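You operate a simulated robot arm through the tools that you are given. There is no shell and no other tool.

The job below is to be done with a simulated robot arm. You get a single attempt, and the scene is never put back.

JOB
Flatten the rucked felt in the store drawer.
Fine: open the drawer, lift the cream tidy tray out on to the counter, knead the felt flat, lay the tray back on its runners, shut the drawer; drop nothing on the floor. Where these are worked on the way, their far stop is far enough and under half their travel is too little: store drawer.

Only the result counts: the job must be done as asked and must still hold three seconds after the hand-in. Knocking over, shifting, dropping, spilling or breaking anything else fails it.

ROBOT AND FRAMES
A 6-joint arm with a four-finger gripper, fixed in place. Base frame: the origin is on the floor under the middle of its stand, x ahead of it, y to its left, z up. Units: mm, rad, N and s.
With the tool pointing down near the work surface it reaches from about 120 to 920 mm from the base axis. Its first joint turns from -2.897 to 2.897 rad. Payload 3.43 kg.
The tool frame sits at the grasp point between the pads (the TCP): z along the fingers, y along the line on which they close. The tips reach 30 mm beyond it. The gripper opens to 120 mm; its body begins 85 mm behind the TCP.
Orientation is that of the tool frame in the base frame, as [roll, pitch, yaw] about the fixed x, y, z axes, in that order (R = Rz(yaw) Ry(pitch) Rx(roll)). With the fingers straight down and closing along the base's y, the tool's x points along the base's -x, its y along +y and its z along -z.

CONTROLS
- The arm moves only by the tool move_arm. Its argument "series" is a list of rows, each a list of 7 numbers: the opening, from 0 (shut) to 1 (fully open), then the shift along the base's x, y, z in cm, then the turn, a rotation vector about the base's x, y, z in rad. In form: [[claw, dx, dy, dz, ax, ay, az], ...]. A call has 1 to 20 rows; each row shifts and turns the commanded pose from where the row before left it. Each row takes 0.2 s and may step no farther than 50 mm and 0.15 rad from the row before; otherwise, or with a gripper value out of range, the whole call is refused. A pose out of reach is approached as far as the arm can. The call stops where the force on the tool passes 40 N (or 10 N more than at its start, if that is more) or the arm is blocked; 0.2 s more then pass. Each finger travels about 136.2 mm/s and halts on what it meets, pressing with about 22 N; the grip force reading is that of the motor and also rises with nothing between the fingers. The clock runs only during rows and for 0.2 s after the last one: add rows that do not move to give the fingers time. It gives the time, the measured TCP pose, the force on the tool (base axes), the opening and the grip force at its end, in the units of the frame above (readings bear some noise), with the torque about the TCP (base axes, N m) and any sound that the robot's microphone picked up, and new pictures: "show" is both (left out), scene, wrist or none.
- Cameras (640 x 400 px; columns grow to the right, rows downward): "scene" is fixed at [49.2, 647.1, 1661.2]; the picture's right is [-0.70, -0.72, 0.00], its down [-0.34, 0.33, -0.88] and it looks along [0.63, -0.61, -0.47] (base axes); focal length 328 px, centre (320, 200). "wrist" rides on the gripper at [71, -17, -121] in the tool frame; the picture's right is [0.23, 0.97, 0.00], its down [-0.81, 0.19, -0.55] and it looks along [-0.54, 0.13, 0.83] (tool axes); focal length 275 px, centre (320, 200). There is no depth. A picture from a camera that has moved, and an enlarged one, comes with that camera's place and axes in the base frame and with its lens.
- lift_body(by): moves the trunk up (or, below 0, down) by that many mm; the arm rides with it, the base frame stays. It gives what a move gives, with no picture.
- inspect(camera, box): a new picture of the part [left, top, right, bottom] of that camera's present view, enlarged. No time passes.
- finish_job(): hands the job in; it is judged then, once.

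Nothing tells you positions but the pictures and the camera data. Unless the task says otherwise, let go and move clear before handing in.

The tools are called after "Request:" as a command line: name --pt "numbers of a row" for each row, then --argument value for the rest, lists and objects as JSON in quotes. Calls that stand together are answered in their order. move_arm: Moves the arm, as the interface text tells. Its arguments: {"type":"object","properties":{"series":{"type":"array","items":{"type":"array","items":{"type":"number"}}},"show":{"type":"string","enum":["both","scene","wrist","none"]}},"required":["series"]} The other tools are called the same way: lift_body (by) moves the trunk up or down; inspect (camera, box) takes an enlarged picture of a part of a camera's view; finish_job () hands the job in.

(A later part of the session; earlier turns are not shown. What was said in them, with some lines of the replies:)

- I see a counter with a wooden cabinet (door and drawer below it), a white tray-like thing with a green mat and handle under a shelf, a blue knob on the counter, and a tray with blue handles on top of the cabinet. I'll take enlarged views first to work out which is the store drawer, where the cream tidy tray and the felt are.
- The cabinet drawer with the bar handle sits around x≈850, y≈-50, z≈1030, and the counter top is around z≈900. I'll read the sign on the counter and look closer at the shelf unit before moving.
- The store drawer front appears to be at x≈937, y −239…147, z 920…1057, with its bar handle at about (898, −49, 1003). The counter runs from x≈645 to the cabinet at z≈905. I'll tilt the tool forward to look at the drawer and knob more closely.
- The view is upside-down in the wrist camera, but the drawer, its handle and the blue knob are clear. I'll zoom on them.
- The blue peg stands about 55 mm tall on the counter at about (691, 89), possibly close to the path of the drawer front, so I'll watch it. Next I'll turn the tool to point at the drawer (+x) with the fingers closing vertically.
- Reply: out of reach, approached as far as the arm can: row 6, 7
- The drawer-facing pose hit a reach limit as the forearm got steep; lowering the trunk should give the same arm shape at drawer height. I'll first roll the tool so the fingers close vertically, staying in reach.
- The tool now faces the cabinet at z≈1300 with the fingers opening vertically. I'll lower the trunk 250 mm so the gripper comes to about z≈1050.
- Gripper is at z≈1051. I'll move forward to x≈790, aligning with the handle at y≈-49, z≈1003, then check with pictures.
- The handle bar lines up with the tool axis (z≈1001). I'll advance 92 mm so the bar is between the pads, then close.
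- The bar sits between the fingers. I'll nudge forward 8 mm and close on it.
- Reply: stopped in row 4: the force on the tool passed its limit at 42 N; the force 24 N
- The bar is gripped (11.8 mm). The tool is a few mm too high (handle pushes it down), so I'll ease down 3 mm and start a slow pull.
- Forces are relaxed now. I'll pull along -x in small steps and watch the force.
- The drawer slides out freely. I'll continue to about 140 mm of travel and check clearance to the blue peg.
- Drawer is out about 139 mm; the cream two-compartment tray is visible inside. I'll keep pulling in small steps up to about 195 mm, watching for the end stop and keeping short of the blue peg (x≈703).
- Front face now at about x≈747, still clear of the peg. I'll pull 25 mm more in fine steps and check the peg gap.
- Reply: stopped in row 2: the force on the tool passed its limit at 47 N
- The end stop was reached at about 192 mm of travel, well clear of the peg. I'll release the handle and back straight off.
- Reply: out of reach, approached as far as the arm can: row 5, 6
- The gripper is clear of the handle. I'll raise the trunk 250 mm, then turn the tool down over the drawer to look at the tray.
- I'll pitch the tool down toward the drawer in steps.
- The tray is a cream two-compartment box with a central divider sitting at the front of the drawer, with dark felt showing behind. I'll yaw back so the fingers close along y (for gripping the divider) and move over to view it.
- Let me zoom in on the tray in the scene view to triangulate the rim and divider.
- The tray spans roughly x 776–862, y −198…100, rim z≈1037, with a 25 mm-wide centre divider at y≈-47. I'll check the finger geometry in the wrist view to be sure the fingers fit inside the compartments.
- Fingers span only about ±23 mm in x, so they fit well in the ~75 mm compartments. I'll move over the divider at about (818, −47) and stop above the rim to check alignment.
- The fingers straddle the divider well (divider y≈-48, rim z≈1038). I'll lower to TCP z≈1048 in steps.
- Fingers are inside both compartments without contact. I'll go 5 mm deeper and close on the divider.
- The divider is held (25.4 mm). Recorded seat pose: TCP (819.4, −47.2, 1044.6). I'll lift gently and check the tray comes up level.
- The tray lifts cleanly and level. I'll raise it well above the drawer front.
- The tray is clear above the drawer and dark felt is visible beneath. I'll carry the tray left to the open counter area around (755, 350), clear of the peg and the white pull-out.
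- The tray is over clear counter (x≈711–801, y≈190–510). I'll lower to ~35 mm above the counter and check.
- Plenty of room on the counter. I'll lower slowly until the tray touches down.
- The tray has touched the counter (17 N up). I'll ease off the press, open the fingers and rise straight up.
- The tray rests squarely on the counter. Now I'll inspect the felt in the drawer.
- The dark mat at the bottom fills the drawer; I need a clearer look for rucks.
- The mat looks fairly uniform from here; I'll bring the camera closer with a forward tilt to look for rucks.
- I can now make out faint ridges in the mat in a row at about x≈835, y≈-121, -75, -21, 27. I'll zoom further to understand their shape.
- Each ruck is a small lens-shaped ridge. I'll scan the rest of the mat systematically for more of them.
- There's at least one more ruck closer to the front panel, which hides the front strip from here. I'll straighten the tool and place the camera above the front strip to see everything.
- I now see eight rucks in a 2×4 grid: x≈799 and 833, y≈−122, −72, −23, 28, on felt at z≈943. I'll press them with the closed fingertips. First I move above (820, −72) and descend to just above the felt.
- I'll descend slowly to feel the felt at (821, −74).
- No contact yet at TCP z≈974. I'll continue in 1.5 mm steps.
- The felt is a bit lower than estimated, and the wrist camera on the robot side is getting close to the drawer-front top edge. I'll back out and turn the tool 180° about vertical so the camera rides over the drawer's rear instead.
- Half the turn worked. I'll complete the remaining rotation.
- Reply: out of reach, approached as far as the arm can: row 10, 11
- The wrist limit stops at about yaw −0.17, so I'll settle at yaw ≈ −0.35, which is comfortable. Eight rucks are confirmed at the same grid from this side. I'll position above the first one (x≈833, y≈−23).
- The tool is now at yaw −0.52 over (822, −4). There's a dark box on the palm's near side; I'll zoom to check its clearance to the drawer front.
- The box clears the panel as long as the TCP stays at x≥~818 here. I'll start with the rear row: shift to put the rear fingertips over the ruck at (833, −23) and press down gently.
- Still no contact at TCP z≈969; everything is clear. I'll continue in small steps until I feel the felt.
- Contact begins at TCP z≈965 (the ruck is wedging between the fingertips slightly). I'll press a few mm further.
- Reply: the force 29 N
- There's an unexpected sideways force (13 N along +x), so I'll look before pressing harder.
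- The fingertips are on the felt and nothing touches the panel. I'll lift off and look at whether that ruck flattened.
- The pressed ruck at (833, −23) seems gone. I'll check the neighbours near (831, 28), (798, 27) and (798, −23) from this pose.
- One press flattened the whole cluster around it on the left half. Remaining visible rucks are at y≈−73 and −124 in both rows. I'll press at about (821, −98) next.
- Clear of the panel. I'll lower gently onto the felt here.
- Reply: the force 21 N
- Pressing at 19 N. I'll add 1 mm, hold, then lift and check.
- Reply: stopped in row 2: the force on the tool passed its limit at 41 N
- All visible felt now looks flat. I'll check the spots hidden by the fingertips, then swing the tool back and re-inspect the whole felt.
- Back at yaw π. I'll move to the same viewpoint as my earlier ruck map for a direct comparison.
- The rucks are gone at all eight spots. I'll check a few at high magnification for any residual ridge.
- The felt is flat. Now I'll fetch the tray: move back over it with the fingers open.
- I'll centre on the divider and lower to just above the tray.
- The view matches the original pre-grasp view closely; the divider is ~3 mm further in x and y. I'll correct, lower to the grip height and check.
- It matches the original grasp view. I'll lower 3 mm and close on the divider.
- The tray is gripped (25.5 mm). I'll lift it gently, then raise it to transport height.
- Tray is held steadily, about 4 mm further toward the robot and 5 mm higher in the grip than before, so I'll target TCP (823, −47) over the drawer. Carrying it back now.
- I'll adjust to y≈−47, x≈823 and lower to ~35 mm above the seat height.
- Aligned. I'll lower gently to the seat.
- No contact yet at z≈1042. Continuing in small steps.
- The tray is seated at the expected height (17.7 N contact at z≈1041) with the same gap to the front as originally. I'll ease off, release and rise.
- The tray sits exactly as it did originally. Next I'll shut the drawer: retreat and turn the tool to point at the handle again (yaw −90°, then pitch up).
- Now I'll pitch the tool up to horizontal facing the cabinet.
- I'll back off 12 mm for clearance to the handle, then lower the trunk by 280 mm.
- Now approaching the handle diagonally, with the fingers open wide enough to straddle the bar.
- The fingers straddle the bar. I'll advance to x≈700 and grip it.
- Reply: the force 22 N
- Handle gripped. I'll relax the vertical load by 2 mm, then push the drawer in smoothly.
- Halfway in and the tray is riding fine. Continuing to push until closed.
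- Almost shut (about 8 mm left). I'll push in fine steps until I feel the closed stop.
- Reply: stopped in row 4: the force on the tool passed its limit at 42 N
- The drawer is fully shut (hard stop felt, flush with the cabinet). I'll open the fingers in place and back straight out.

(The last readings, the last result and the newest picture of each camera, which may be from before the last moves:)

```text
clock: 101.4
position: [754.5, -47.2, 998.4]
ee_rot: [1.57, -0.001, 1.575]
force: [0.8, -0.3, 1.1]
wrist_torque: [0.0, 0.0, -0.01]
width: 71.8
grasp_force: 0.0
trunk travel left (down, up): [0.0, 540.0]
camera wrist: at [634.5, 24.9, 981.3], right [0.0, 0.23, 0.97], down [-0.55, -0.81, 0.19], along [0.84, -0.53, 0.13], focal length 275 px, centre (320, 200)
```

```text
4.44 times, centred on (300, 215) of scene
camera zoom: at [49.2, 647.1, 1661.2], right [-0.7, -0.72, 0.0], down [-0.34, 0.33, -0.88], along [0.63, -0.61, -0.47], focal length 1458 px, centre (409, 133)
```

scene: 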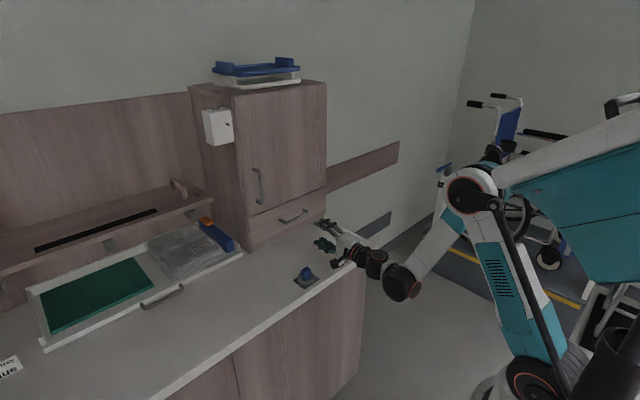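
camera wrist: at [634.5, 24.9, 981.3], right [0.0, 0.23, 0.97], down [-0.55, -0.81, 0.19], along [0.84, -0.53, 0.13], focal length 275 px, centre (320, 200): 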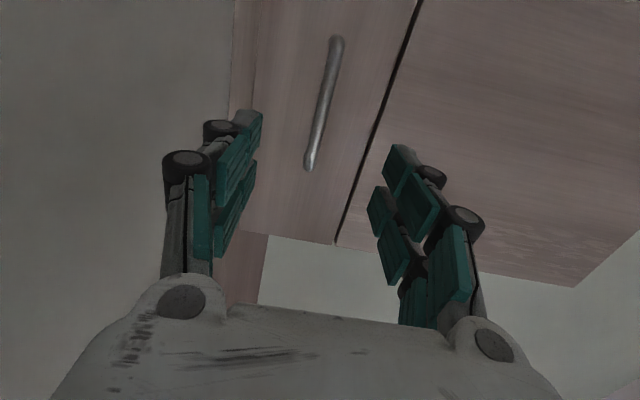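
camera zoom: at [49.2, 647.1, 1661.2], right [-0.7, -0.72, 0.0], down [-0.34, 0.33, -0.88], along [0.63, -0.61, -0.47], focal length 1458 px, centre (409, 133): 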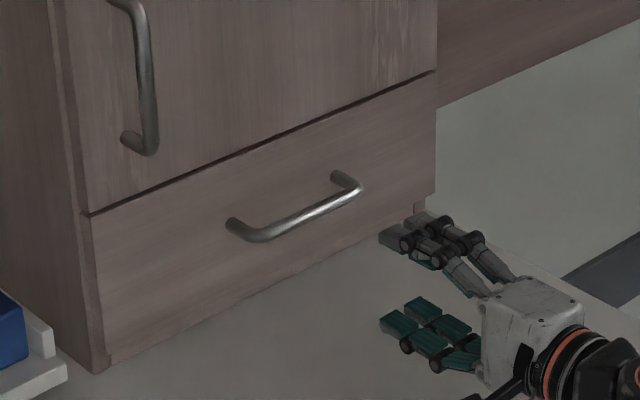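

The drawer is flush and the hand is free. I'll back away, raise clear, and do a last check.

Request:
move_arm --pt "0.6 -3 0 1 0 0 0" --pt "0.6 -3 0 2 0 0 0" --pt "0.6 -2 0 2 0 0 0" --pt "0.6 0 0 2 0 0 0" --show "none"

Request:
lift_body --by 200

Request:
move_arm --pt "0.6 0 0 0 0 0 0" --pt "0.6 0 0 0 0 0 0" --show "both"

Request:
inspect --camera "scene" --box '[240, 180, 340, 250]'

```text
clock: 102.4
position: [674.1, -47.8, 1068.8]
ee_rot: [1.569, 0.0, 1.573]
force: [-0.1, -0.5, 1.0]
wrist_torque: [-0.02, 0.01, 0.03]
width: 72.1
grasp_force: 0.0
trunk travel left (down, up): [0.0, 540.0]
```

```text
clock: 104.6
position: [672.5, -47.3, 1268.7]
ee_rot: [1.57, 0.0, 1.576]
force: [0.6, -0.6, -0.9]
wrist_torque: [0.0, 0.02, -0.03]
width: 71.9
grasp_force: 0.1
trunk travel left (down, up): [-200.0, 340.0]
```

```text
clock: 105.2
position: [673.9, -47.8, 1268.8]
ee_rot: [1.568, 0.001, 1.574]
force: [-0.6, 0.3, 0.3]
wrist_torque: [-0.01, 0.0, 0.0]
width: 71.8
grasp_force: 0.0
trunk travel left (down, up): [-200.0, 340.0]
camera wrist: at [553.8, 24.4, 1252.0], right [0.0, 0.23, 0.97], down [-0.55, -0.81, 0.19], along [0.84, -0.53, 0.13], focal length 275 px, centre (320, 200)
```

scene: 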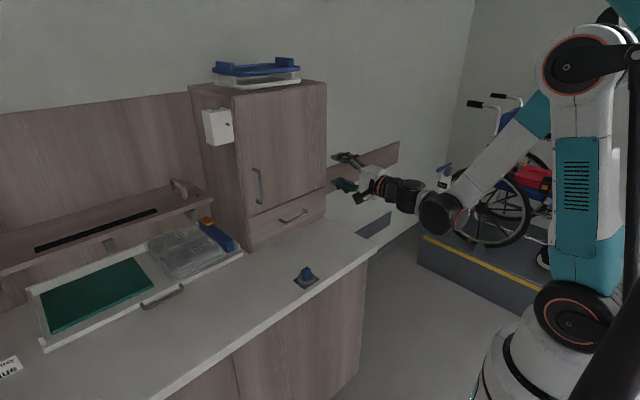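
wrist: 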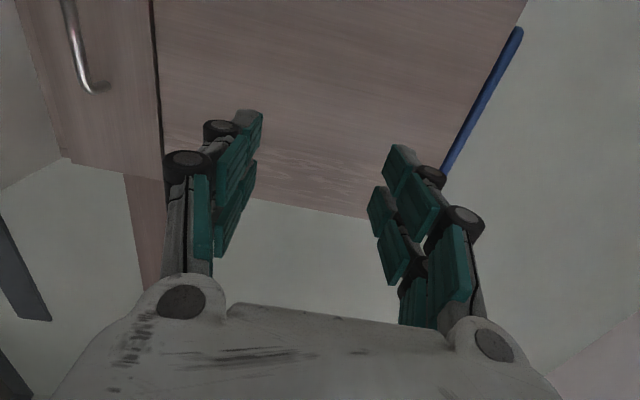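

```text
5.71 times, centred on (290, 215) of scene
camera zoom: at [49.2, 647.1, 1661.2], right [-0.7, -0.72, 0.0], down [-0.34, 0.33, -0.88], along [0.63, -0.61, -0.47], focal length 1875 px, centre (491, 114)
```

zoom: 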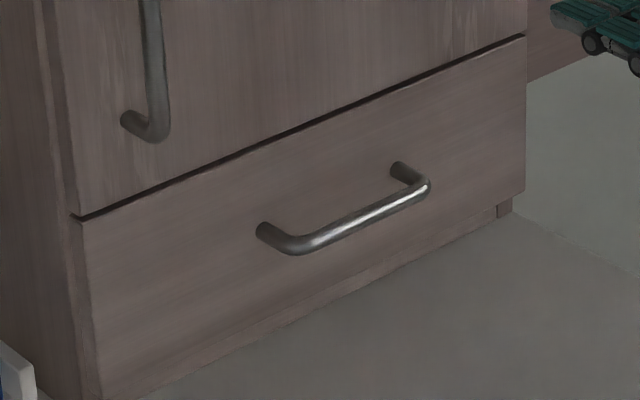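

The drawer front looks the same as in the first picture, so it is fully shut. The felt was flat when I last checked it, and the tray is back on its runners. Nothing else has moved, and the arm is clear. I'm handing the job in.

Request:
finish_job

```text
The job is handed in.
```

I opened the store drawer, flattened the felt, put the cream tidy tray back on its runners and shut the drawer. The job is handed in, but I haven't been told the verdict.

- **Drawer:** I pulled it to its far stop, about 190 mm, which left it short of the blue peg on the counter. At the end I pushed it shut until it hit its stop, and the front looks the same as in the first picture.
- **Felt:** There were eight small rucks, in two rows of four. Two presses with the closed fingertips flattened them all, and close-up views afterwards showed no ridges.
- **Tray:** It sat on the open counter while I worked. It went back to within a few millimetres of where it started, and I felt it land on the runners at the right height.
- **Surroundings:** Nothing was dropped or knocked, and I saw nothing else out of place. The hand is open and clear of the cabinet.
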